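You operate a simulated robot arm through the tools that you are given. There is no shell and no other tool. Be economical: measure what you need, move in short steps, check, and stop when the job is done.

Carry out the task below with a simulated robot arm. There is one attempt and no reset: what you move stays moved.

TASK
Get the steamer ready for the dark tea: lid shut, its steel pan on, dial at 8 sec, switch on.
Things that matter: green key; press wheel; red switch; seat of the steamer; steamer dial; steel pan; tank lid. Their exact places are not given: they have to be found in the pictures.

It is judged by the outcome, as a careful person would: the job done as asked, and still so three seconds after it is handed in. It fails if anything else is knocked over, pushed out of place, dropped, spilled or broken. A push-on lid holds only when it is set on centred and level and pressed home; a screw cap is set on level and turned clockwise until tight.

THE ROBOT
A 7-joint arm with a two-finger gripper on a trunk, on a base that drives. Base frame: it is fixed to the floor where the robot stands at the start and does not move with it; the origin is under the middle of the robot, x ahead of it, y to its left, z up; the surface under the hand at the start is at about z = 0.85. Readings come in m, rad, newtons and seconds.
With the tool pointing down near the work surface it reaches from about 0.12 to 0.38 m from the robot's upright axis, wherever it stands. Its first joint turns from -2.496 to 2.496 rad. Places, roughly: green key [0.3, 0.1, 0.9]; press wheel [0.3, 0.6, 1.2]; red switch [0.3, 0.1, 0.9]; seat of the steamer [0.4, 0.2, 0.9]; steamer dial [0.3, 0, 1]; tank lid [0.5, 0, 1]. Payload 1.47 kg.
Tool frame: the origin (TCP) lies between the finger pads and is the grasp point; the fingertips stand 0.016 m ahead of it; z points along the fingers, y is the line along which they close. The gripper opens to 0.087 m. The gripper's body begins 0.055 m behind the TCP.
Orientation is told as [roll, pitch, yaw] about the base's x, y, z axes, in that order, counted from this pose: with the fingers straight down and closing along the base's y, the tool's x points along the base's -x, its y along +y and its z along -z.

THE INTERFACE
- The arm moves only by the tool send_rows. Its argument "deltas" is a list of rows, each a list of 7 numbers: the shift along the tool's x, y, z in units of 150 mm (1.0 is 150 mm), then the turn, a rotation vector about the tool's x, y, z in units of 180 degrees (1.0 is 180 degrees), then the finger opening in m, from 0 to 0.087. In form: [[tx, ty, tz, ax, ay, az, gripper], ...]. A call has 1 to 20 rows; each row is the pose to reach, as a shift and turn from the pose commanded when the call began, along the tool's axes at that moment. A call with a number of a shift or a turn outside -1 to 1 is refused whole. A row lasts 0.2 s, in which the tool goes at most 0.05 m and 0.15 rad; a call with a longer step from one row to the next is refused whole, and so is a gripper value outside its range. Where a pose cannot be reached the arm comes as near as it can. A force on the tool above 50 N (or 10 N above the force at the start of the call, whichever is more), or a blocked arm, ends the call early, and 0.2 s more pass. Each finger travels about 0.045 m/s and halts on what it meets, pressing with about 23 N; the grip force reading is that of the motor and also rises with nothing between the fingers. The clock runs only during rows and for 0.2 s after the last one: add rows that repeat a pose to give the fingers time. It gives the time, the measured TCP pose, the force on the tool (base axes), the opening and the grip force at its end, in the units of the frame above (readings bear some noise), with the torque about the TCP (base axes, N m) and any sound that the robot's microphone picked up.
- Cameras (640 x 400 px; columns grow to the right, rows downward): "scene" is now at [0.0997, 0.0513, 1.7155]; the picture's right is [0.88, -0.48, 0.00], its down [-0.44, -0.80, -0.42] and it looks along [0.20, 0.37, -0.91] (base axes); focal length 270 px, centre (320, 200). "wrist" rides on the gripper at [0.073, 0.012, -0.09] in the tool frame; the picture's right is [-0.16, 0.99, 0.00], its down [-0.72, -0.12, -0.68] and it looks along [-0.67, -0.11, 0.73] (tool axes); focal length 247 px, centre (320, 200).
- get_image(camera): a new picture of that camera. No time passes.
- slide_trunk(by): slides the trunk up (or, below 0, down) by that many m; the arm and the scene camera ride with it, the base frame stays. It gives what a move gives, with no picture.
- base_move(legs): drives the robot by 1 to 6 legs, each [ahead, left, turn to the left] in m, m and rad, along the robot's own axes; the way and the turn of a leg run together, so that a leg with both is an arc; at most 1.5 m and 3.142 rad a leg. The arm and the cameras ride along, it lands a little off, and it stops where it bumps. It gives what a move gives.
- pan_tilt(pan, tilt): turns the head with the scene camera to pan (to the left, within 1.501 rad either way) and tilt (down, from -0.506 to 1.204), counted from straight ahead of the robot. It gives what a move gives.
- measure_at(camera, pixels): for up to 12 pixels [column, row] of the newest picture of that camera ("zoom" is the newest enlarged one), the place [x, y, z] in the base frame of the surface seen there, good to about 0.003 m. No time passes.
- enlarge(camera, box): a new picture of the part [left, top, right, bottom] of that camera's present view, enlarged. No time passes.
- finish_job(): hands the job in; it is judged then, once.

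Keep the steps short. Do not move on a guess: measure, check each grasp and each placing, and mend mistakes. In all there are 80 turns and 48 pictures (those below and enlarged ones count). Leave the gripper open and the arm clear of the work at the hand-in unless told otherwise, and finish with a single line.

The tools are called after "Call:" as name(argument=value, ...) on one line, values as JSON. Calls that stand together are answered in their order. send_rows: Moves the arm, as the interface text tells. Its arguments: {"type":"object","properties":{"deltas":{"type":"array","items":{"type":"array","items":{"type":"number"}}}},"required":["deltas"]} The other tools are called the same way: slide_trunk (by) slides the trunk up or down; base_move (legs) drives the base; pan_tilt (pan, tilt) turns the head that bears the scene camera; get_image (camera) takes a picture; measure_at (camera, pixels) gives the place of the surface under pixels of a picture; enlarge (camera, box) takes an enlarged picture of a part of a camera's view; finish_job () hands the job in.

At the start:

```text
time: 0.0
tool_pos: [0.2797, 0.2346, 1.3086]
orientation: [0.001, 0.0, -0.001]
wrist_force: [-0.1, 0.3, -0.4]
moment: [0.04, -0.01, 0.02]
gripper_width: 0.0869
grip_force: 0.0
trunk travel left (down, up): [-1.075, 0.165]
robot x, y, heading: [0.0024, 0.0015, 0.0]
head pan, tilt: [1.065, 1.14]
```

scene: 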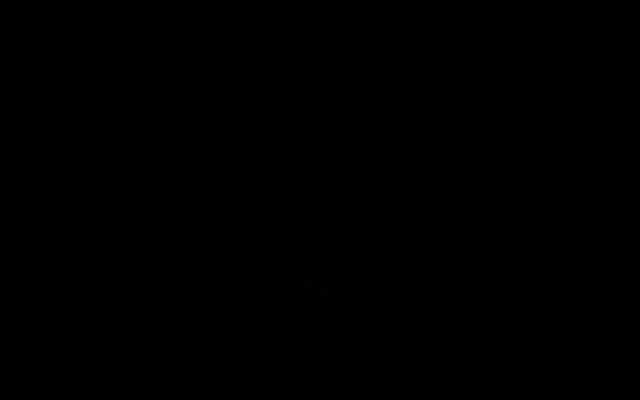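
wrist: 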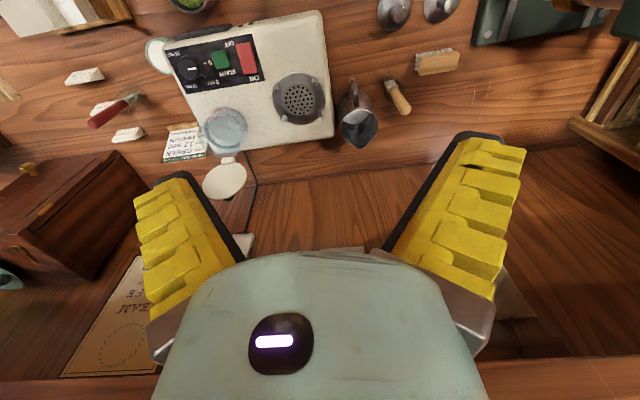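

The scene picture is black, while the wrist picture shows the steamer with its panel. I'll turn the head towards the steamer and look.

Call:
pan_tilt(pan=0.2, tilt=1.0)

Call:
get_image(camera="scene")

Call:
enlarge(camera="wrist", box=[60, 0, 460, 250])

```text
time: 1.2
tool_pos: [0.2808, 0.2344, 1.3093]
orientation: [-0.001, -0.001, 0.0]
wrist_force: [0.6, 1.1, 0.4]
moment: [-0.02, 0.01, -0.03]
gripper_width: 0.0867
grip_force: 0.0
trunk travel left (down, up): [-1.075, 0.165]
robot x, y, heading: [-0.0025, -0.0015, 0.003]
head pan, tilt: [0.201, 1.0]
```

```text
45 pictures are left
```

scene: 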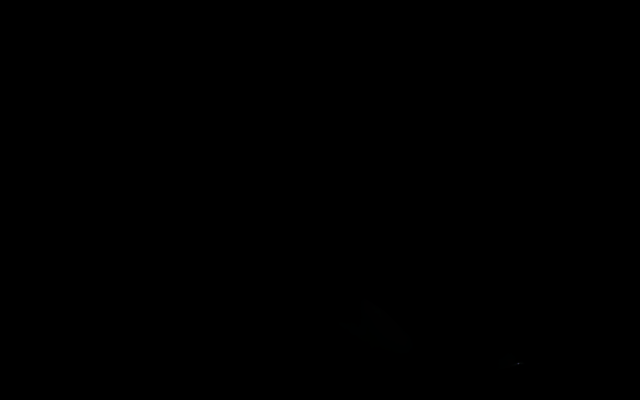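

```text
1.60 times, centred on (260, 125) of wrist
```

zoom: 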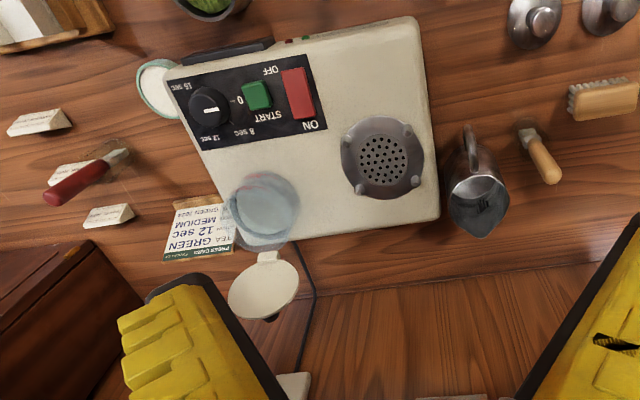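

The scene camera is dark, so I'll rely on the wrist camera. I'll measure the steamer's main parts in the enlarged picture.

Call:
measure_at(camera="zoom", pixels=[[208, 108], [211, 110], [257, 95], [298, 94], [384, 158], [350, 130], [420, 185], [265, 205], [263, 285], [268, 255], [478, 195], [540, 22]])

Call:
measure_at(camera="zoom", pixels=[[605, 12], [415, 22], [438, 215], [180, 75], [230, 215], [240, 98], [187, 88], [208, 138], [240, 132], [304, 72], [295, 115], [156, 88]])

```text
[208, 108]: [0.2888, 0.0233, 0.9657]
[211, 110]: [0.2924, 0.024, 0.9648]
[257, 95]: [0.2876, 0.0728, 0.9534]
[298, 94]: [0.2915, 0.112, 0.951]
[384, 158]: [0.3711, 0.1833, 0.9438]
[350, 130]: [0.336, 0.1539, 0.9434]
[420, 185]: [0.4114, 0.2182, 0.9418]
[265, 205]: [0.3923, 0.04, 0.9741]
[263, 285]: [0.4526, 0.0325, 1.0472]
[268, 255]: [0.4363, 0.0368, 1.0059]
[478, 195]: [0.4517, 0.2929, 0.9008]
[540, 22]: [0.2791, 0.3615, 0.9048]
```

```text
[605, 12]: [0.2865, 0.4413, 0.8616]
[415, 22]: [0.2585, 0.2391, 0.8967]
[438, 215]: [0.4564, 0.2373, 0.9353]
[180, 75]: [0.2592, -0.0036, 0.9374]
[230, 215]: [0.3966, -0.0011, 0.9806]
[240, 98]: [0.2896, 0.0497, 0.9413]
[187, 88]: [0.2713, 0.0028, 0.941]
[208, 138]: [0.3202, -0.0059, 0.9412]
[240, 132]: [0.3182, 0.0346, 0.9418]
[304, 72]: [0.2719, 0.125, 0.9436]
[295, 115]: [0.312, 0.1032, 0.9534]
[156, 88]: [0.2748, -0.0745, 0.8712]
```

Housing top is at about z=0.94, the tank lid is hinged open near (0.45, 0.03, 1.05), and the seat is at (0.375, 0.185). I'll tilt the hand so the camera looks more downwards and left, to find the steel pan.

Call:
send_rows(deltas=[[0, 0.15, 0, 0, 0.045, 0, 0.087], [0, 0.3, 0, 0, 0.09, 0, 0.087], [0, 0.45, 0, 0, 0.135, 0, 0.087], [0, 0.6, 0, 0, 0.18, 0, 0.087]])

Call:
get_image(camera="wrist")

```text
time: 2.2
tool_pos: [0.2815, 0.3249, 1.3093]
orientation: [-0.001, 0.566, 0.0]
wrist_force: [-0.5, 0.6, -0.8]
moment: [-0.02, -0.01, -0.01]
gripper_width: 0.087
grip_force: 0.1
trunk travel left (down, up): [-1.075, 0.165]
robot x, y, heading: [-0.0008, 0.0018, 0.003]
head pan, tilt: [0.201, 1.0]
```

```text
43 pictures are left
```

wrist: 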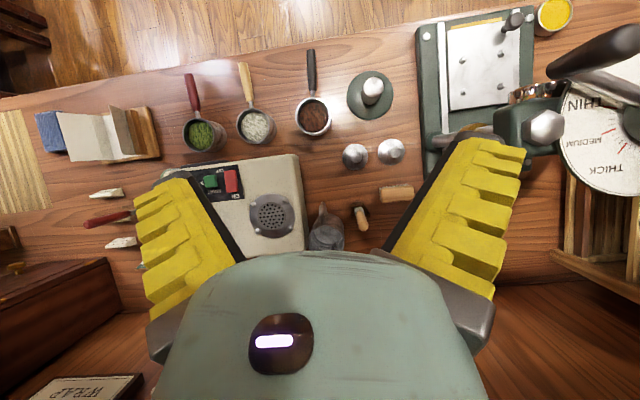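

There are three handled pans holding green, white and dark contents. I'll enlarge them and measure.

Call:
enlarge(camera="wrist", box=[160, 30, 440, 205])

Call:
enlarge(camera="wrist", box=[20, 90, 260, 270])

```text
2.29 times, centred on (300, 118) of wrist
```

zoom: 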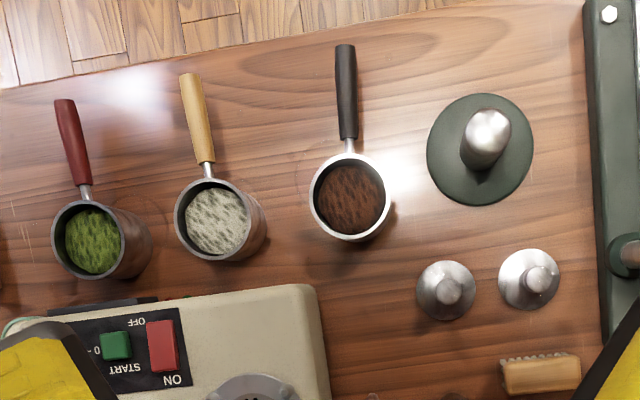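

```text
2.22 times, centred on (140, 180) of wrist
```

zoom: 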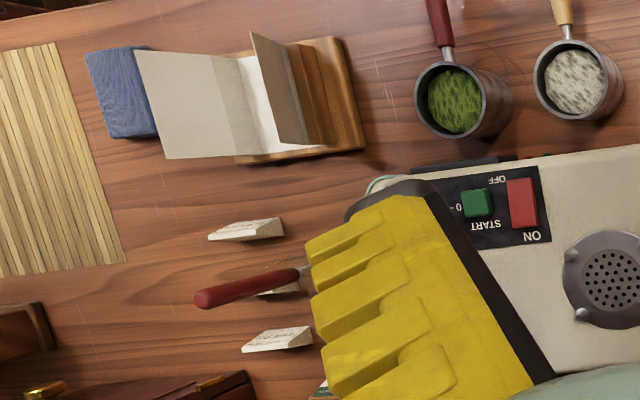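

The dark tea is in the bright steel pan with the black handle, at about (313, 117). I'll measure it.

Call:
measure_at(camera="wrist", pixels=[[313, 118], [313, 100], [296, 118], [330, 116], [314, 134], [312, 92], [311, 80], [311, 65], [310, 52], [270, 216], [300, 160], [355, 155]])

Call:
measure_at(camera="wrist", pixels=[[256, 200], [286, 205], [280, 233], [255, 232], [248, 125], [247, 105], [372, 90], [345, 70], [305, 72], [320, 72], [313, 145], [240, 80]])

```text
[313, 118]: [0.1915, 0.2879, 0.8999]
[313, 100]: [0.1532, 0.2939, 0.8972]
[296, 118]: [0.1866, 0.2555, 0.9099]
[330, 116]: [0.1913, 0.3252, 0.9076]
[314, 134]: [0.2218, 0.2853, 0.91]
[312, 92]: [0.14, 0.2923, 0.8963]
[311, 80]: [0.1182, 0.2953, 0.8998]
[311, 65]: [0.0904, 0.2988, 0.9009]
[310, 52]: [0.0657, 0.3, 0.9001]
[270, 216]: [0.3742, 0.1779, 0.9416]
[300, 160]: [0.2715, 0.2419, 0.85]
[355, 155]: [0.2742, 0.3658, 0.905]
```

```text
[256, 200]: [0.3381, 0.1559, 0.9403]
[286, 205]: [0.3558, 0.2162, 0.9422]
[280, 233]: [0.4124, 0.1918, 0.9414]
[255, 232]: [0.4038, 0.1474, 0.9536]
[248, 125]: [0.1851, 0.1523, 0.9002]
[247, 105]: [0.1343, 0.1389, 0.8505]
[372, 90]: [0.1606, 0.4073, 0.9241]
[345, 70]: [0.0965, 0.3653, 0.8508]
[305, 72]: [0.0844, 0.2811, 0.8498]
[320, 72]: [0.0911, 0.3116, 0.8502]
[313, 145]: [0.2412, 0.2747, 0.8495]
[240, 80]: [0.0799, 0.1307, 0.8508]
```

The steel pan is at (0.188, 0.290), rim z 0.91, with its handle along −x at y≈0.297. The seat centre is about (0.375, 0.183). I'll go back upright and lower over the steamer for a closer look at the lid, dial and seat.

Call:
send_rows(deltas=[[-0.103, -0.2, 0.187, 0, -0.036, 0, 0.087], [-0.206, -0.4, 0.374, 0, -0.072, 0, 0.087], [-0.31, -0.6, 0.562, 0, -0.108, 0, 0.087], [-0.413, -0.8, 0.749, 0, -0.144, 0, 0.087], [-0.516, -1.0, 0.936, 0, -0.18, 0, 0.087]])

Call:
send_rows(deltas=[[0, -0.23, 0, 0, 0, 0, 0.087], [0, -0.46, 0, 0, 0, 0, 0.087]])

Call:
get_image(camera="wrist")

```text
time: 3.4
tool_pos: [0.2714, 0.1744, 1.1494]
orientation: [0.0, -0.003, 0.0]
wrist_force: [0.2, 1.2, 0.3]
moment: [-0.02, -0.01, 0.03]
gripper_width: 0.087
grip_force: 0.1
trunk travel left (down, up): [-1.075, 0.165]
robot x, y, heading: [0.0002, 0.0003, -0.002]
head pan, tilt: [0.201, 1.0]
```

```text
time: 4.0
tool_pos: [0.2714, 0.1062, 1.1491]
orientation: [-0.001, 0.001, 0.001]
wrist_force: [-0.4, 0.2, 0.4]
moment: [0.0, 0.0, 0.04]
gripper_width: 0.0872
grip_force: 0.1
trunk travel left (down, up): [-1.075, 0.165]
robot x, y, heading: [0.0029, 0.0009, 0.001]
head pan, tilt: [0.201, 1.0]
```

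```text
40 pictures are left
```

wrist: 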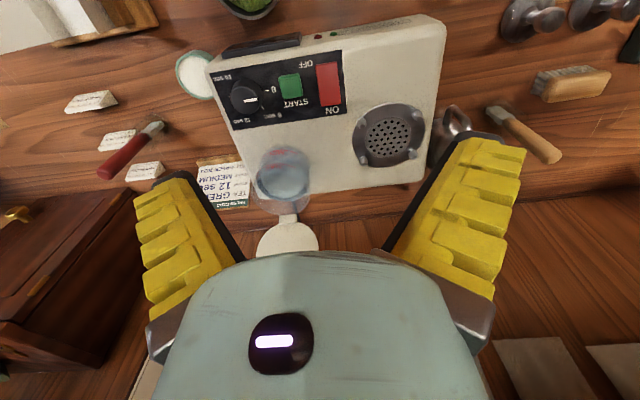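

Call:
enlarge(camera="wrist", box=[190, 10, 450, 172])

Call:
enlarge(camera="wrist", box=[200, 130, 400, 255])

Call:
measure_at(camera="zoom", pixels=[[255, 80], [285, 150], [285, 230], [220, 355], [280, 355], [345, 355], [285, 310], [285, 285], [220, 150], [350, 150], [285, 195], [285, 270]])

```text
2.46 times, centred on (320, 91) of wrist
```

zoom: 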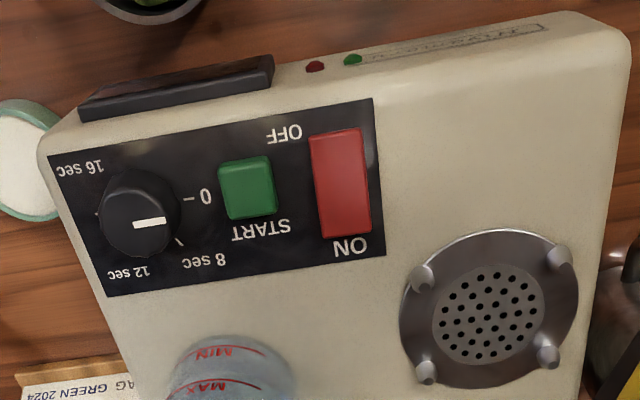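

```text
3.20 times, centred on (300, 192) of wrist
```

zoom: 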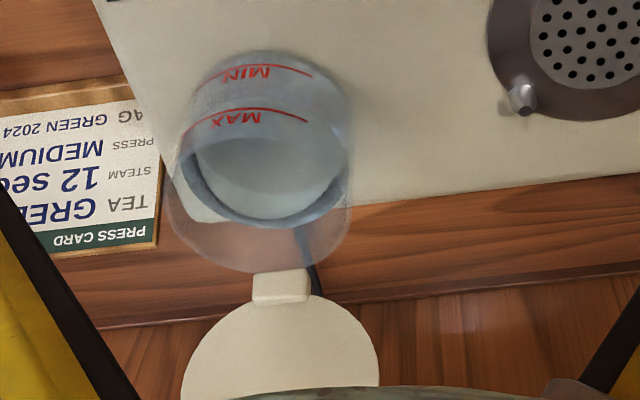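

```text
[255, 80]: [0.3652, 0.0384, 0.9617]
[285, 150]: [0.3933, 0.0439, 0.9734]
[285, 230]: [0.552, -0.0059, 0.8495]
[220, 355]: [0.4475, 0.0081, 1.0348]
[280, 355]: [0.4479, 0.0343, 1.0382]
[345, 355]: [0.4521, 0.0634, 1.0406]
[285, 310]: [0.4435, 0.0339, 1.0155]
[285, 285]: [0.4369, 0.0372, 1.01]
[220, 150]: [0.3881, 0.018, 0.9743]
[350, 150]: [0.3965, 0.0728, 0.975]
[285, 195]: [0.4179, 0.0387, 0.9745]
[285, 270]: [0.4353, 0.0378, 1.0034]
```

The lid stands open, leaning back about 16° on a hinge near (0.437, 0.037, 1.005), and the tank is in front of it. The dial points at 0, and the 8 sec mark is at up-left. I'll close the fingers and move high over and behind the lid to see whether I can reach there.

Call:
send_rows(deltas=[[-0.25, -0.1, 0, 0, 0, 0, 0.05], [-0.5, -0.2, 0, 0, 0, 0, 0.0], [-0.75, -0.3, 0, 0, 0, 0, 0.0], [-1.0, -0.4, 0, 0, 0, 0, 0.0]])

Call:
send_rows(deltas=[[-0.2, -0.03, 0, 0, 0, 0, 0.0], [-0.4, -0.06, 0, 0, 0, 0, 0.0]])

Call:
get_image(camera="wrist")

```text
time: 5.2
tool_pos: [0.3667, 0.0547, 1.1315]
orientation: [0.009, 0.087, 0.029]
wrist_force: [-0.5, 0.5, -0.2]
moment: [-0.02, 0.01, 0.02]
gripper_width: 0.0001
grip_force: 11.6
trunk travel left (down, up): [-1.075, 0.165]
robot x, y, heading: [-0.0138, 0.0012, 0.012]
head pan, tilt: [0.201, 1.0]
stopped in row 4: the arm was blocked; the commanded pose is now the measured one
```

```text
time: 6.0
tool_pos: [0.3565, 0.0249, 1.1019]
orientation: [-0.033, 0.228, 0.021]
wrist_force: [0.3, 0.4, 0.6]
moment: [0.04, 0.02, 0.02]
gripper_width: 0.0001
grip_force: 23.5
trunk travel left (down, up): [-1.075, 0.165]
robot x, y, heading: [-0.0118, 0.0033, 0.005]
head pan, tilt: [0.201, 1.0]
stopped in row 2: the arm was blocked; the commanded pose is now the measured one
```

```text
37 pictures are left
```

wrist: 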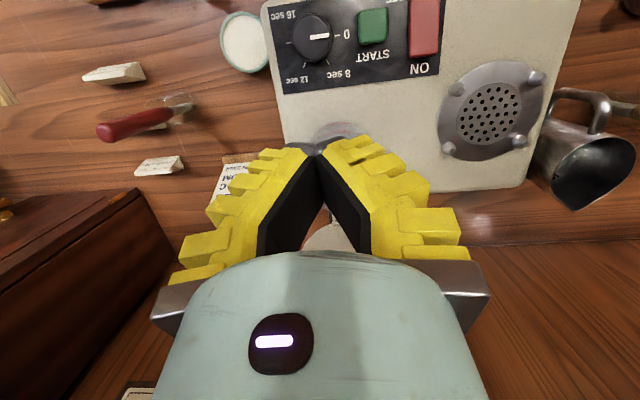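

A tool pointing straight down only reaches about x=0.37 here. I'll back up and tilt the fingers forward about 40°, which extends the reach.

Call:
send_rows(deltas=[[0.05, 0.01, -0.1, 0, -0.042, 0, 0], [0.1, 0.02, -0.2, 0, -0.084, 0, 0], [0.15, 0.03, -0.3, 0, -0.126, 0, 0], [0.2, 0.04, -0.4, 0, -0.168, 0, 0], [0.25, 0.05, -0.5, 0, -0.21, 0, 0], [0.3, 0.06, -0.6, 0, -0.252, 0, 0], [0.345, 0.067, -0.604, 0, -0.295, 0, 0]])

Call:
get_image(camera="wrist")

```text
time: 7.1
tool_pos: [0.4472, 0.0372, 1.2012]
orientation: [0.099, -0.483, -0.303]
wrist_force: [-0.2, 0.5, -0.1]
moment: [0.01, 0.02, 0.01]
gripper_width: 0.0
grip_force: 22.8
trunk travel left (down, up): [-1.075, 0.165]
robot x, y, heading: [-0.0133, 0.002, 0.002]
head pan, tilt: [0.201, 1.0]
stopped in row 5: the arm was blocked; the commanded pose is now the measured one
```

```text
36 pictures are left
```

wrist: 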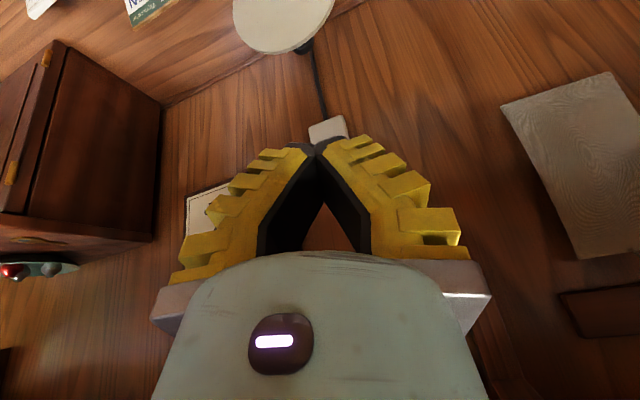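

The arm settled at x=0.447 with about 28° forward tilt, which is above the lid. I'll measure the lid's upper edge, at about (285, 50).

Call:
measure_at(camera="wrist", pixels=[[285, 48], [260, 46], [312, 42], [285, 20], [240, 15], [330, 5], [328, 130], [300, 48]])

```text
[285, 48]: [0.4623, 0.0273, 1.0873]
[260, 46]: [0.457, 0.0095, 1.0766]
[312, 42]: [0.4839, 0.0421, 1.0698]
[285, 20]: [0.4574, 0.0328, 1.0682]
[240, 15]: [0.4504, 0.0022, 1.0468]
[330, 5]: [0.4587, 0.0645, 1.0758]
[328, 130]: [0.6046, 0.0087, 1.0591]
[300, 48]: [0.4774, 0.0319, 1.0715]
```

Lid top is at (0.462, 0.032, 1.09). I'll shift about 6 cm forward at this height to get behind it.

Call:
send_rows(deltas=[[-0.169, 0.05, 0.094, 0, 0, 0, 0], [-0.338, 0.101, 0.188, 0, 0, 0, 0], [-0.338, 0.101, 0.188, 0, 0, 0, 0]])

```text
time: 8.1
tool_pos: [0.4421, 0.0341, 1.175]
orientation: [0.05, -0.395, -0.275]
wrist_force: [0.1, 0.8, 0.0]
moment: [-0.01, 0.01, 0.04]
gripper_width: 0.0003
grip_force: 23.5
trunk travel left (down, up): [-1.075, 0.165]
robot x, y, heading: [-0.0274, 0.0048, 0.003]
head pan, tilt: [0.201, 1.0]
stopped in row 3: the arm was blocked; the commanded pose is now the measured one
```

The tool force is near zero, but the reach limit stopped the move and the base slipped back slightly to x=−0.027. I'll drive the base a little ahead instead, with the hand still above the lid.

Call:
base_move(legs=[[0.07, 0, 0]])

Call:
get_image(camera="wrist")

```text
time: 8.9
tool_pos: [0.4383, 0.0329, 1.1704]
orientation: [0.037, -0.373, -0.265]
wrist_force: [0.4, 0.7, 0.2]
moment: [0.04, 0.02, 0.01]
gripper_width: 0.0
grip_force: 23.6
trunk travel left (down, up): [-1.075, 0.165]
robot x, y, heading: [-0.0174, -0.0012, 0.013]
head pan, tilt: [0.201, 1.0]
stopped in leg 1: the robot was blocked; the commanded pose is now the measured one
```

```text
35 pictures are left
```

wrist: 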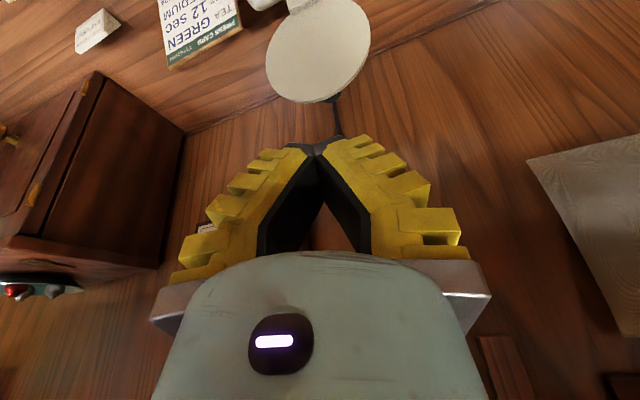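

Something upstream of the wrist blocks forward motion, since the tool force is near zero. I'll back off up and to the left, then turn the hand to look ahead and above for an overhead obstacle.

Call:
send_rows(deltas=[[0.14, 0.09, -0.195, 0, 0, 0, 0], [0.28, 0.18, -0.39, 0, 0, 0, 0], [0.42, 0.27, -0.585, 0, 0, 0, 0], [0.56, 0.36, -0.78, 0, 0, 0, 0], [0.7, 0.45, -0.973, 0, 0, 0, 0]])

Call:
get_image(camera="wrist")

Call:
pan_tilt(pan=0.0, tilt=-0.2)

Call:
get_image(camera="scene")

```text
time: 10.1
tool_pos: [0.3856, 0.0811, 1.2285]
orientation: [0.042, -0.399, -0.271]
wrist_force: [-0.6, -0.5, -0.9]
moment: [0.01, -0.01, 0.01]
gripper_width: 0.0001
grip_force: 22.7
out of reach, approached as far as the arm can: row 3, 4, 5
trunk travel left (down, up): [-1.075, 0.165]
robot x, y, heading: [-0.0185, 0.0037, 0.008]
head pan, tilt: [0.201, 1.0]
```

```text
34 pictures are left
```

wrist: 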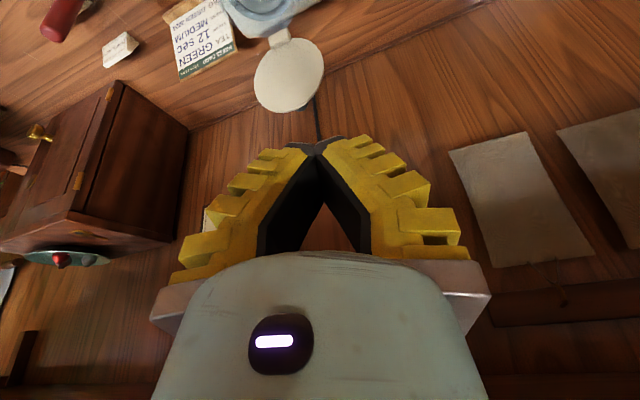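

```text
time: 11.5
tool_pos: [0.3859, 0.0813, 1.227]
orientation: [0.042, -0.401, -0.269]
wrist_force: [-0.2, 0.0, 0.1]
moment: [0.01, 0.02, 0.0]
gripper_width: 0.0002
grip_force: 23.1
trunk travel left (down, up): [-1.075, 0.165]
robot x, y, heading: [-0.0178, 0.004, 0.01]
head pan, tilt: [0.0, -0.201]
```

```text
33 pictures are left
```

scene: 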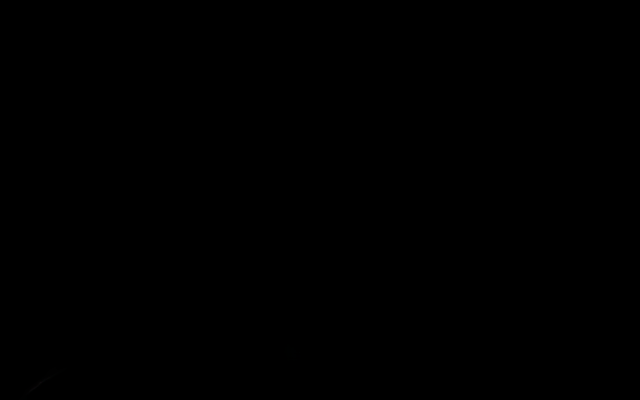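

The arm has backed off. I'll test whether the base itself can drive ahead now.

Call:
base_move(legs=[[0.06, 0, 0]])

```text
time: 12.5
tool_pos: [0.4236, 0.081, 1.2209]
orientation: [0.031, -0.37, -0.248]
wrist_force: [-0.3, -0.1, -0.2]
moment: [-0.01, 0.02, -0.02]
gripper_width: 0.0
grip_force: 22.7
trunk travel left (down, up): [-1.075, 0.165]
robot x, y, heading: [0.0337, 0.0037, 0.012]
head pan, tilt: [0.0, -0.201]
stopped in leg 1: the robot was blocked; the commanded pose is now the measured one
```

The base went to 0.034 and then the arm got pushed, so the obstacle is probably overhead and meets the forearm. I'll bring the hand back upright over free space, then lower the trunk so the arm works from lower down.

Call:
base_move(legs=[[-0.033, 0, 0]])

Call:
send_rows(deltas=[[0.118, 0.016, -0.16, -0.001, 0.024, -0.016, 0], [0.236, 0.032, -0.32, -0.002, 0.047, -0.032, 0], [0.354, 0.048, -0.48, -0.003, 0.071, -0.048, 0], [0.472, 0.064, -0.64, -0.004, 0.094, -0.064, 0], [0.59, 0.08, -0.8, -0.005, 0.118, -0.079, 0]])

```text
time: 13.4
tool_pos: [0.4, 0.0796, 1.2234]
orientation: [0.038, -0.381, -0.254]
wrist_force: [0.0, 0.3, 0.0]
moment: [-0.01, 0.0, 0.01]
gripper_width: 0.0002
grip_force: 22.7
trunk travel left (down, up): [-1.075, 0.165]
robot x, y, heading: [0.0023, 0.0039, 0.01]
head pan, tilt: [0.0, -0.201]
```

```text
time: 13.7
tool_pos: [0.417, 0.0771, 1.2355]
orientation: [-0.025, -0.477, -0.133]
wrist_force: [7.6, -4.7, -27.1]
moment: [0.92, 0.79, 0.09]
gripper_width: 0.0
grip_force: 22.9
out of reach, approached as far as the arm can: row 1
trunk travel left (down, up): [-1.075, 0.165]
robot x, y, heading: [0.0006, -0.0006, 0.012]
head pan, tilt: [0.0, -0.201]
stopped in row 1: the force on the tool passed its limit at 131 N (the readings are from after the stop); the commanded pose is now the measured one
```

The tool met something, with a downward force on it. I'll look right now.

Call:
get_image(camera="wrist")

```text
32 pictures are left
```

wrist: 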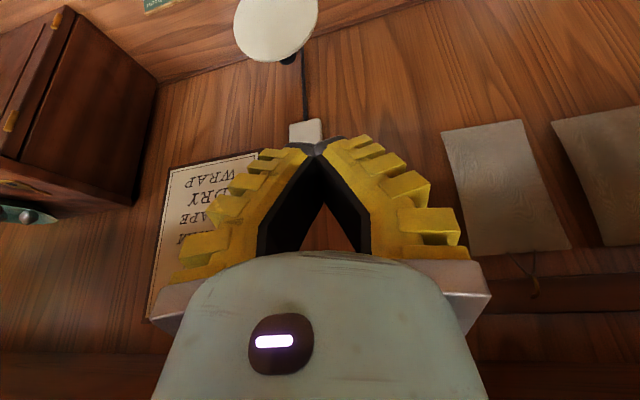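

Only the wall is in view ahead, so this looks like an awkward joint configuration. I'll ease out down and back with a small un-tilt.

Call:
send_rows(deltas=[[0.17, -0.013, 0.09, 0, 0.019, 0, 0], [0.34, -0.026, 0.18, 0, 0.038, 0, 0], [0.507, -0.04, 0.264, 0, 0.057, 0, 0]])

```text
time: 14.5
tool_pos: [0.3723, 0.0783, 1.1674]
orientation: [-0.018, -0.312, -0.135]
wrist_force: [0.7, 0.3, -0.1]
moment: [-0.02, 0.05, -0.01]
gripper_width: 0.0
grip_force: 23.2
trunk travel left (down, up): [-1.075, 0.165]
robot x, y, heading: [-0.001, 0.0009, 0.011]
head pan, tilt: [0.0, -0.201]
```

That worked cleanly. Now I'll straighten the hand fully over (0.28, 0.08, 1.2).

Call:
send_rows(deltas=[[0.168, -0.028, -0.12, -0.004, 0.033, -0.014, 0], [0.335, -0.056, -0.24, -0.008, 0.066, -0.028, 0], [0.503, -0.085, -0.371, -0.012, 0.099, -0.043, 0]])

```text
time: 15.3
tool_pos: [0.286, 0.082, 1.1889]
orientation: [-0.007, -0.004, 0.006]
wrist_force: [0.3, -1.0, -0.2]
moment: [0.0, 0.03, 0.02]
gripper_width: 0.0001
grip_force: 23.3
out of reach, approached as far as the arm can: row 3
trunk travel left (down, up): [-1.075, 0.165]
robot x, y, heading: [-0.0008, 0.0049, 0.005]
head pan, tilt: [0.0, -0.201]
```

The reach limits suggest the shoulder sits high and the arm is folded. I'll lower the trunk 0.12 m, which puts the fingertips at about 1.05 above the clear dial area, so the arm can reach forward more level.

Call:
slide_trunk(by=-0.12)

Call:
send_rows(deltas=[[-0.1, 0, 0, 0, -0.045, 0, 0], [-0.2, 0, 0, 0, -0.09, 0, 0], [-0.3, 0, 0, 0, -0.135, 0, 0]])

```text
time: 16.8
tool_pos: [0.2855, 0.0822, 1.0676]
orientation: [-0.005, -0.002, 0.007]
wrist_force: [0.4, 1.3, 0.8]
moment: [0.0, 0.02, 0.0]
gripper_width: 0.0001
grip_force: 23.0
trunk travel left (down, up): [-0.955, 0.285]
robot x, y, heading: [-0.0003, 0.0015, 0.01]
head pan, tilt: [0.0, -0.201]
```

```text
time: 17.6
tool_pos: [0.3297, 0.0823, 1.0696]
orientation: [0.0, -0.421, -0.006]
wrist_force: [0.5, -0.6, 0.6]
moment: [0.01, 0.03, -0.01]
gripper_width: 0.0
grip_force: 23.3
trunk travel left (down, up): [-0.955, 0.285]
robot x, y, heading: [-0.0009, 0.0026, 0.012]
head pan, tilt: [0.0, -0.201]
```

Good, tilted 24° without trouble. Now up and forward towards (0.42, 0.037, 1.16).

Call:
send_rows(deltas=[[-0.264, -0.1, -0.101, 0, -0.01, 0, 0], [-0.528, -0.2, -0.202, 0, -0.02, 0, 0], [-0.793, -0.3, -0.303, 0, -0.03, 0, 0]])

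Call:
get_image(camera="wrist")

```text
time: 18.6
tool_pos: [0.4267, 0.0762, 1.1131]
orientation: [0.005, -0.519, 0.135]
wrist_force: [-0.1, -0.5, -0.1]
moment: [-0.02, 0.01, -0.02]
gripper_width: 0.0
grip_force: 23.3
out of reach, approached as far as the arm can: row 1, 2, 3
trunk travel left (down, up): [-0.955, 0.285]
robot x, y, heading: [-0.0003, 0.0036, 0.009]
head pan, tilt: [0.0, -0.201]
stopped in row 3: the arm was blocked; the commanded pose is now the measured one
```

```text
31 pictures are left
```

wrist: 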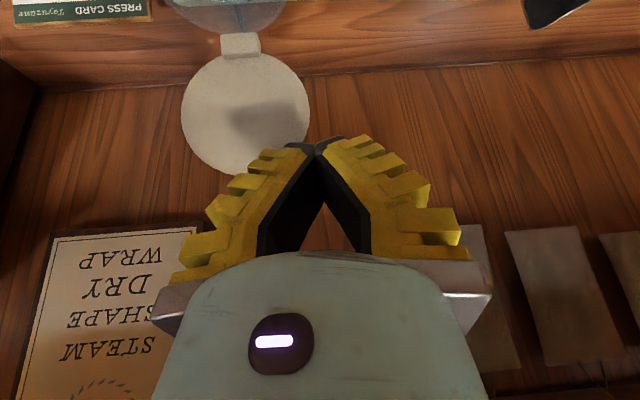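

The hand is beside the lid again and stopped at about the same x. I'll measure the wall and its fittings to understand what's in front.

Call:
measure_at(camera="wrist", pixels=[[400, 120], [560, 280], [620, 390], [100, 300], [245, 110], [235, 170], [190, 120], [308, 100], [20, 100], [540, 10], [520, 390], [240, 45]])

```text
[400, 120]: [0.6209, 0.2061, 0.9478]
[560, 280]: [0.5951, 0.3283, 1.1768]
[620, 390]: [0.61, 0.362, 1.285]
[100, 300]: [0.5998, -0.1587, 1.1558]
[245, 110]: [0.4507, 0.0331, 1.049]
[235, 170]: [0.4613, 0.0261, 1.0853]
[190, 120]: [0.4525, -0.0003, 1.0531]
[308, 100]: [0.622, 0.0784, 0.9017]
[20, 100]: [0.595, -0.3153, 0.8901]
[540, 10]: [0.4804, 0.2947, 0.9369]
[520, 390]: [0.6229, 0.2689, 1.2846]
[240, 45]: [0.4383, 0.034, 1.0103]
```

The wall is at x≈0.62, so there is nothing close in front of the fingers. Plan: shift 3 cm left so the fingers clear the lid's side, then drive the base ahead so they pass beside it.

Call:
send_rows(deltas=[[0, 0.2, 0, 0, 0, 0, 0], [0, 0.25, 0, 0, 0, 0, 0]])

Call:
base_move(legs=[[0.04, 0, 0]])

```text
time: 19.2
tool_pos: [0.419, 0.111, 1.1112]
orientation: [-0.001, -0.515, 0.129]
wrist_force: [-0.2, 0.5, -0.7]
moment: [-0.01, 0.04, 0.0]
gripper_width: 0.0
grip_force: 22.9
trunk travel left (down, up): [-0.955, 0.285]
robot x, y, heading: [0.0029, 0.0027, 0.009]
head pan, tilt: [0.0, -0.201]
```

```text
time: 20.1
tool_pos: [0.4596, 0.1098, 1.1124]
orientation: [0.003, -0.513, 0.129]
wrist_force: [-0.4, -0.5, -0.2]
moment: [0.0, 0.03, -0.01]
gripper_width: 0.0
grip_force: 23.1
trunk travel left (down, up): [-0.955, 0.285]
robot x, y, heading: [0.0349, 0.0026, 0.008]
head pan, tilt: [0.0, -0.201]
```

The base drives ahead cleanly. I'll go another 4 cm.

Call:
base_move(legs=[[0.04, 0, 0]])

Call:
get_image(camera="wrist")

```text
time: 21.0
tool_pos: [0.499, 0.1128, 1.1113]
orientation: [0.001, -0.516, 0.129]
wrist_force: [0.2, 0.6, 0.3]
moment: [0.0, 0.0, -0.04]
gripper_width: 0.0
grip_force: 23.0
trunk travel left (down, up): [-0.955, 0.285]
robot x, y, heading: [0.0773, 0.0054, 0.011]
head pan, tilt: [0.0, -0.201]
```

```text
30 pictures are left
```

wrist: 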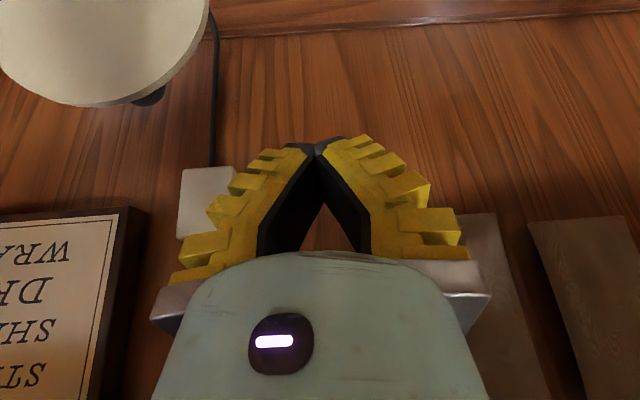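

There's a small dark knob on the back of the lid. I'll go 2 cm further and 3 cm lower, still beside the lid.

Call:
base_move(legs=[[0.02, 0, 0]])

Call:
slide_trunk(by=-0.03)

Call:
send_rows(deltas=[[0, -0.17, 0, 0, 0, 0, 0], [0, -0.34, 0, 0, 0, 0, 0], [0, -0.5, 0, 0, 0, 0, 0]])

Call:
get_image(camera="wrist")

```text
time: 21.8
tool_pos: [0.5187, 0.1106, 1.1116]
orientation: [0.001, -0.515, 0.13]
wrist_force: [0.4, 0.0, -1.3]
moment: [0.0, 0.02, 0.0]
gripper_width: 0.0001
grip_force: 23.4
trunk travel left (down, up): [-0.955, 0.285]
robot x, y, heading: [0.102, 0.0023, 0.007]
head pan, tilt: [0.0, -0.201]
```

```text
time: 22.5
tool_pos: [0.5184, 0.1111, 1.0806]
orientation: [0.0, -0.515, 0.13]
wrist_force: [-0.6, 0.1, -0.9]
moment: [0.0, 0.03, -0.01]
gripper_width: 0.0
grip_force: 23.1
trunk travel left (down, up): [-0.925, 0.315]
robot x, y, heading: [0.1006, 0.0025, 0.004]
head pan, tilt: [0.0, -0.201]
```

```text
time: 23.3
tool_pos: [0.5189, 0.1174, 1.0886]
orientation: [0.037, -0.571, 0.4]
wrist_force: [-0.3, 0.2, 0.4]
moment: [0.04, -0.01, -0.01]
gripper_width: 0.0
grip_force: 23.2
out of reach, approached as far as the arm can: row 3
trunk travel left (down, up): [-0.925, 0.315]
robot x, y, heading: [0.098, 0.0022, 0.009]
head pan, tilt: [0.0, -0.201]
stopped in row 3: the arm was blocked; the commanded pose is now the measured one
```

```text
29 pictures are left
```

wrist: 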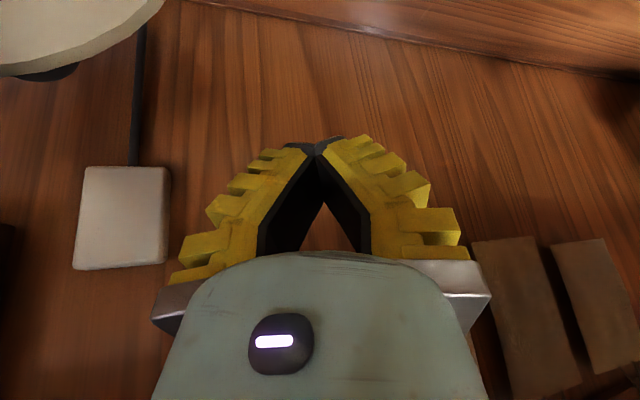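

The arm is at a joint limit for moving right in this pose, with no contact force. I'll move the base sideways instead to bring the fingers behind the lid.

Call:
base_move(legs=[[0, -0.08, 0]])

Call:
get_image(camera="wrist")

```text
time: 24.3
tool_pos: [0.5199, 0.0366, 1.0872]
orientation: [0.035, -0.564, 0.403]
wrist_force: [0.8, -0.4, -1.2]
moment: [0.03, 0.02, 0.02]
gripper_width: 0.0
grip_force: 22.9
trunk travel left (down, up): [-0.925, 0.315]
robot x, y, heading: [0.0994, -0.0764, 0.008]
head pan, tilt: [0.0, -0.201]
```

```text
28 pictures are left
```

wrist: 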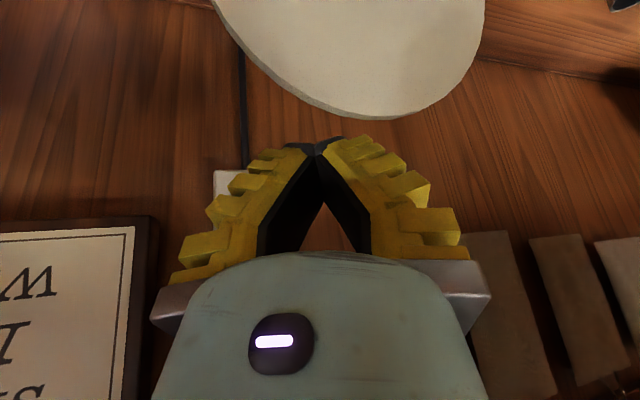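

The fingers are now behind the lid's top edge. I'll lower 1 cm and drive back 7 cm to swing the lid over.

Call:
slide_trunk(by=-0.01)

Call:
base_move(legs=[[-0.07, 0, 0]])

Call:
get_image(camera="wrist")

```text
time: 24.9
tool_pos: [0.5182, 0.0402, 1.0788]
orientation: [0.038, -0.567, 0.408]
wrist_force: [0.9, 0.2, 0.4]
moment: [-0.03, 0.05, 0.01]
gripper_width: 0.0
grip_force: 23.2
trunk travel left (down, up): [-0.915, 0.325]
robot x, y, heading: [0.1002, -0.074, 0.003]
head pan, tilt: [0.0, -0.201]
```

```text
time: 25.9
tool_pos: [0.448, 0.0374, 1.0773]
orientation: [0.033, -0.563, 0.409]
wrist_force: [0.0, 0.7, 0.4]
moment: [0.02, -0.01, 0.02]
gripper_width: 0.0
grip_force: 23.4
trunk travel left (down, up): [-0.915, 0.325]
robot x, y, heading: [0.0285, -0.0813, 0.007]
head pan, tilt: [0.0, -0.201]
```

```text
27 pictures are left
```

wrist: 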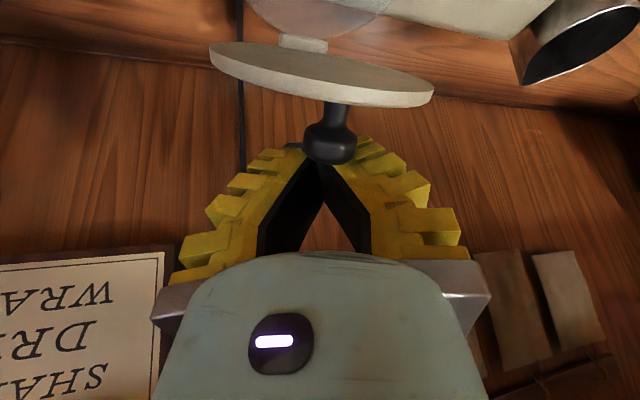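

The lid swings with the fingers and its knob is now visible on top. I'll keep driving back 4 cm.

Call:
base_move(legs=[[-0.04, 0, 0]])

Call:
get_image(camera="wrist")

```text
time: 26.8
tool_pos: [0.4075, 0.0369, 1.0778]
orientation: [0.033, -0.566, 0.411]
wrist_force: [0.1, 0.2, 0.2]
moment: [-0.04, -0.02, -0.05]
gripper_width: 0.0
grip_force: 23.2
trunk travel left (down, up): [-0.915, 0.325]
robot x, y, heading: [-0.0113, -0.0773, 0.013]
head pan, tilt: [0.0, -0.201]
```

```text
26 pictures are left
```

wrist: 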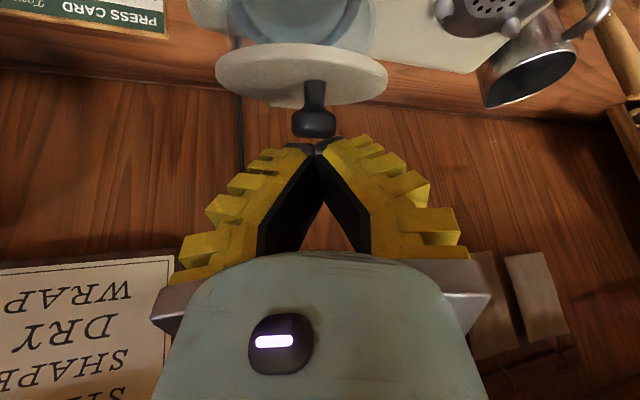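

Call:
measure_at(camera="wrist", pixels=[[314, 125], [300, 55], [225, 60], [380, 75], [300, 102], [240, 45], [300, 15], [290, 38]])

```text
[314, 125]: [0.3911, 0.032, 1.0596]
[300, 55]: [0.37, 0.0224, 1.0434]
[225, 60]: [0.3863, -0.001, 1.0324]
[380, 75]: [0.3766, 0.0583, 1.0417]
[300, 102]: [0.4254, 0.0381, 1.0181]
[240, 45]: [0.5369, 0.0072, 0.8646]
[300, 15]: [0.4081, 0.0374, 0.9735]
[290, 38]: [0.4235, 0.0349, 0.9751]
```

The lid is now about 25° from shut, with the knob top at (0.391, 0.032, 1.06). I'll raise the hand 2 cm, move back 2.5 cm so the tips are over the knob, and then press down.

Call:
slide_trunk(by=0.025)

Call:
base_move(legs=[[-0.025, 0, 0]])

Call:
get_image(camera="wrist")

```text
time: 27.5
tool_pos: [0.4082, 0.0387, 1.1033]
orientation: [0.035, -0.567, 0.414]
wrist_force: [-0.3, -0.5, 0.1]
moment: [0.0, -0.03, 0.01]
gripper_width: 0.0002
grip_force: 23.2
trunk travel left (down, up): [-0.94, 0.3]
robot x, y, heading: [-0.0073, -0.0778, 0.007]
head pan, tilt: [0.0, -0.201]
```

```text
time: 28.3
tool_pos: [0.3827, 0.0377, 1.1027]
orientation: [0.035, -0.567, 0.413]
wrist_force: [0.5, 0.0, -0.7]
moment: [-0.01, 0.0, 0.02]
gripper_width: 0.0
grip_force: 23.1
trunk travel left (down, up): [-0.94, 0.3]
robot x, y, heading: [-0.0303, -0.0789, 0.005]
head pan, tilt: [0.0, -0.201]
```

```text
25 pictures are left
```

wrist: 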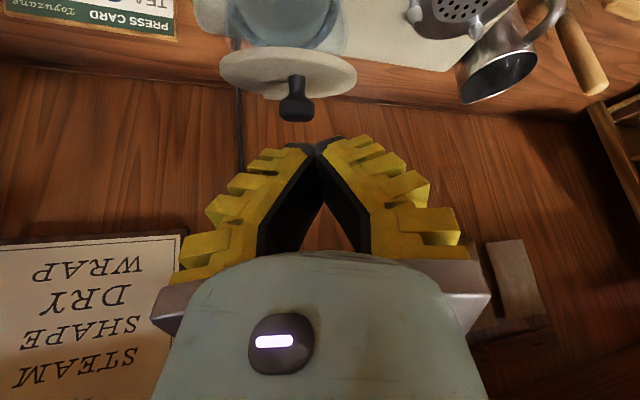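

Tips are about 3 cm above the knob. I'll press straight down in 1 cm rows, with the force limit as a guard.

Call:
send_rows(deltas=[[0.0, -0.05, 0.0, 0, 0, 0, 0], [0.036, -0.05, 0.056, 0, 0, 0, 0], [0.072, -0.05, 0.112, 0, 0, 0, 0], [0.108, -0.05, 0.169, 0, 0, 0, 0], [0.143, -0.05, 0.225, 0, 0, 0, 0], [0.161, -0.05, 0.253, 0, 0, 0, 0]])

Call:
get_image(camera="wrist")

```text
time: 29.1
tool_pos: [0.368, 0.0606, 1.087]
orientation: [0.035, -0.575, 0.577]
wrist_force: [-0.3, -0.4, 0.3]
moment: [0.01, 0.0, 0.02]
gripper_width: 0.0
grip_force: 23.2
trunk travel left (down, up): [-0.94, 0.3]
robot x, y, heading: [-0.0354, -0.0789, 0.005]
head pan, tilt: [0.0, -0.201]
stopped in row 3: the arm was blocked; the commanded pose is now the measured one
```

```text
24 pictures are left
```

wrist: 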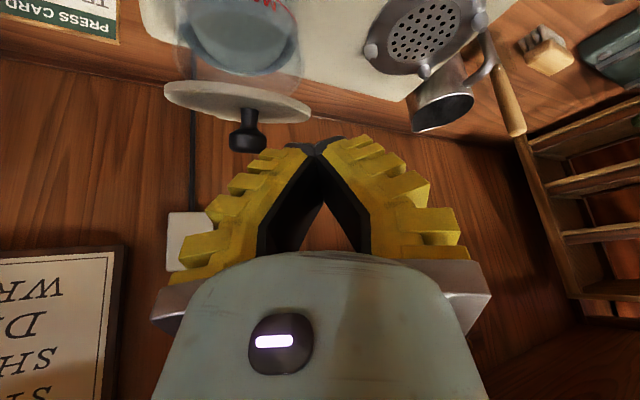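

The arm sits at a joint limit in this twisted pose. Since the base can stand closer, I'll raise the trunk and straighten the hand to vertical. Then I'll drive ahead so the lid is in comfortable straight-down reach.

Call:
slide_trunk(by=0.1)

Call:
send_rows(deltas=[[0.077, 0.036, 0.018, 0.01, 0.029, 0.03, 0], [0.154, 0.072, 0.035, 0.021, 0.058, 0.06, 0], [0.232, 0.108, 0.053, 0.032, 0.087, 0.09, 0], [0.309, 0.143, 0.07, 0.042, 0.116, 0.121, 0], [0.386, 0.179, 0.088, 0.053, 0.145, 0.151, 0], [0.463, 0.215, 0.105, 0.063, 0.174, 0.181, 0]])

```text
time: 30.5
tool_pos: [0.3675, 0.0583, 1.1867]
orientation: [0.033, -0.568, 0.58]
wrist_force: [-0.5, -0.3, -0.1]
moment: [0.0, 0.01, 0.0]
gripper_width: 0.0002
grip_force: 23.2
trunk travel left (down, up): [-1.04, 0.2]
robot x, y, heading: [-0.0367, -0.0753, 0.01]
head pan, tilt: [0.0, -0.201]
```

```text
time: 31.9
tool_pos: [0.3072, 0.0575, 1.1348]
orientation: [-0.005, 0.003, -0.006]
wrist_force: [-0.1, 0.5, -0.5]
moment: [-0.01, -0.01, -0.02]
gripper_width: 0.0002
grip_force: 23.0
trunk travel left (down, up): [-1.04, 0.2]
robot x, y, heading: [-0.0356, -0.078, 0.009]
head pan, tilt: [0.0, -0.201]
```

Upright again at (0.307, 0.058, 1.135). I'll drive ahead 9.5 cm and right 2 cm to put the tips over the lid knob.

Call:
base_move(legs=[[0.09, -0.022, 0]])

Call:
get_image(camera="wrist")

Call:
measure_at(camera="wrist", pixels=[[320, 135], [300, 130], [340, 130], [320, 120], [300, 100], [340, 100]])

```text
time: 33.0
tool_pos: [0.3791, 0.0352, 1.1315]
orientation: [-0.012, 0.027, 0.009]
wrist_force: [-0.5, -0.3, -0.4]
moment: [-0.04, 0.01, -0.01]
gripper_width: 0.0
grip_force: 23.0
trunk travel left (down, up): [-1.04, 0.2]
robot x, y, heading: [0.0486, -0.1009, 0.01]
head pan, tilt: [0.0, -0.201]
stopped in leg 1: the robot was blocked; the commanded pose is now the measured one
```

```text
23 pictures are left
```

wrist: 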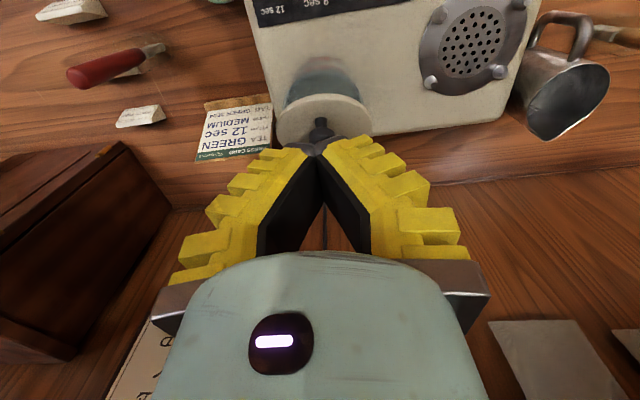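

```text
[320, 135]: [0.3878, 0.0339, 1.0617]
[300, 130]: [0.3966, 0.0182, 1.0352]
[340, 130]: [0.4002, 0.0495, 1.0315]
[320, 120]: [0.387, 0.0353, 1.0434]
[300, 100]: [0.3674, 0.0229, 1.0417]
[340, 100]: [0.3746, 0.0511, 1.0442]
```

The tips stand above the knob at (0.388, 0.034, 1.062). I'll press straight down in short rows.

Call:
send_rows(deltas=[[0, 0, 0.13, 0, 0, 0, 0], [0, 0, 0.27, 0, 0, 0, 0], [0, 0, 0.34, 0, 0, 0, 0], [0, 0, 0.4, 0, 0, 0, 0], [0, 0, 0.45, 0, 0, 0, 0], [0, 0, 0.5, 0, 0, 0, 0], [0, 0, 0.55, 0, 0, 0, 0]])

```text
time: 34.6
tool_pos: [0.3805, 0.0353, 1.0501]
orientation: [-0.011, 0.02, 0.007]
wrist_force: [0.0, 0.1, -0.5]
moment: [0.0, 0.03, -0.01]
gripper_width: 0.0001
grip_force: 23.2
trunk travel left (down, up): [-1.04, 0.2]
robot x, y, heading: [0.0455, -0.0935, 0.01]
head pan, tilt: [0.0, -0.201]
```

No force yet with tips at 1.034. Continuing down.

Call:
send_rows(deltas=[[0, 0, 0.03, 0, 0, 0, 0], [0, 0, 0.06, 0, 0, 0, 0], [0, 0, 0.09, 0, 0, 0, 0], [0, 0, 0.12, 0, 0, 0, 0], [0, 0, 0.15, 0, 0, 0, 0], [0, 0, 0.17, 0, 0, 0, 0]])

Call:
get_image(camera="wrist")

```text
time: 35.4
tool_pos: [0.3807, 0.0349, 1.0419]
orientation: [-0.013, 0.025, 0.006]
wrist_force: [-8.3, -7.1, 49.4]
moment: [-0.43, 0.17, -0.05]
gripper_width: 0.0058
grip_force: 28.8
trunk travel left (down, up): [-1.04, 0.2]
robot x, y, heading: [0.0499, -0.096, 0.008]
head pan, tilt: [0.0, -0.201]
stopped in row 3: the force on the tool passed its limit at 59 N (the readings are from after the stop); the commanded pose is now the measured one
```

```text
22 pictures are left
```

wrist: 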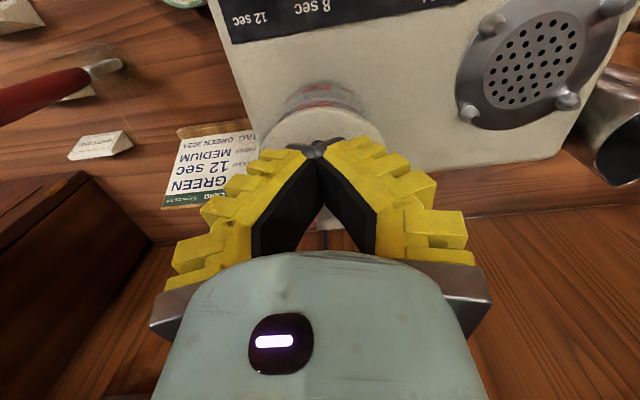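

The press met 59 N with tips at about z 1.026. I'll raise up and check the lid.

Call:
send_rows(deltas=[[0, 0, -0.2, 0, 0, 0, 0], [0, 0, -0.4, 0, 0, 0, 0], [0.15, 0, -0.5, 0, 0, 0, 0], [0.3, 0, -0.5, 0, 0, 0, 0]])

Call:
enlarge(camera="wrist", box=[200, 0, 440, 150])

Call:
measure_at(camera="zoom", pixels=[[250, 265], [320, 230], [320, 250], [390, 265], [320, 300], [260, 320], [390, 320], [320, 340]])

```text
time: 36.4
tool_pos: [0.336, 0.0359, 1.1154]
orientation: [-0.014, 0.025, 0.006]
wrist_force: [1.2, 0.0, -0.2]
moment: [0.0, 0.0, -0.01]
gripper_width: 0.0
grip_force: 28.4
trunk travel left (down, up): [-1.04, 0.2]
robot x, y, heading: [0.0499, -0.0968, 0.008]
head pan, tilt: [0.0, -0.201]
```

```text
2.67 times, centred on (320, 75) of wrist
```

zoom: 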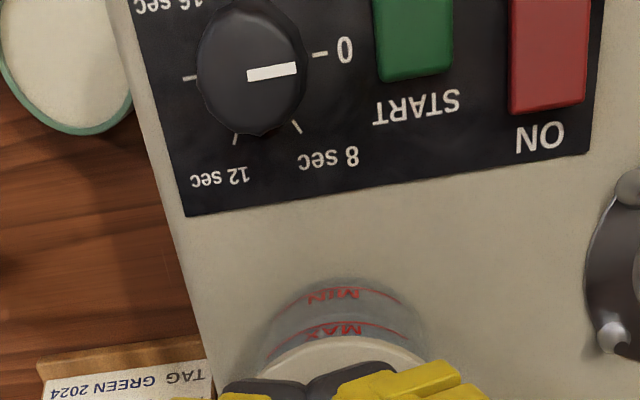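

```text
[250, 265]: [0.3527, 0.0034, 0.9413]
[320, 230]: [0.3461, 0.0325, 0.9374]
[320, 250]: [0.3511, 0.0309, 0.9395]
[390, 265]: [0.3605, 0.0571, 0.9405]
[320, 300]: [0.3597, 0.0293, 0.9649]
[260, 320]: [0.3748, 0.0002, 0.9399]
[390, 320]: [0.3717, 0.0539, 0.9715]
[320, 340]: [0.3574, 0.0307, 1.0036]
```

The lid's front edge is now at z≈1.00 at the tank rim, so it looks shut; I'll verify later from a distance. Next I'll measure the dial's ticks, knob and switch.

Call:
measure_at(camera="zoom", pixels=[[320, 53], [296, 127], [236, 138], [190, 77], [250, 76], [294, 69], [250, 50], [206, 70], [300, 50], [250, 110], [545, 50], [545, 95]])

Call:
measure_at(camera="wrist", pixels=[[310, 20], [280, 15], [295, 10], [300, 40], [403, 8], [406, 25], [404, 36], [404, 41], [275, 30], [312, 30]])

```text
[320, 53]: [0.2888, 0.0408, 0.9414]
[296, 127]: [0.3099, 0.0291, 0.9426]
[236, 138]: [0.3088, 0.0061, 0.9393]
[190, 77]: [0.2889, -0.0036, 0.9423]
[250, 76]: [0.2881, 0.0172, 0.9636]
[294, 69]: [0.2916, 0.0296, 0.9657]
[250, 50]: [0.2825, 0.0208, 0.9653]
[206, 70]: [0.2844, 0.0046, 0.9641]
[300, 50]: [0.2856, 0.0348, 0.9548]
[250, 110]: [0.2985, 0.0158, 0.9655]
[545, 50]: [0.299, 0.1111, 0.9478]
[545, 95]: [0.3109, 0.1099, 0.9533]
```

```text
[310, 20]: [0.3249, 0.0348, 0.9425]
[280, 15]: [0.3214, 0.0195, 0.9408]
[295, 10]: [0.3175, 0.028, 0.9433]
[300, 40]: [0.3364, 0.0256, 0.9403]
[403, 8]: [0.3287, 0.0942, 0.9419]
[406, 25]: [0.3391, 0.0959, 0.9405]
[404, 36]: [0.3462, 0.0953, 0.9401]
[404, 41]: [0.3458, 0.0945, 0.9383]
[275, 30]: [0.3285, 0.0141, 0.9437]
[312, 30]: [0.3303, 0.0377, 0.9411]
```

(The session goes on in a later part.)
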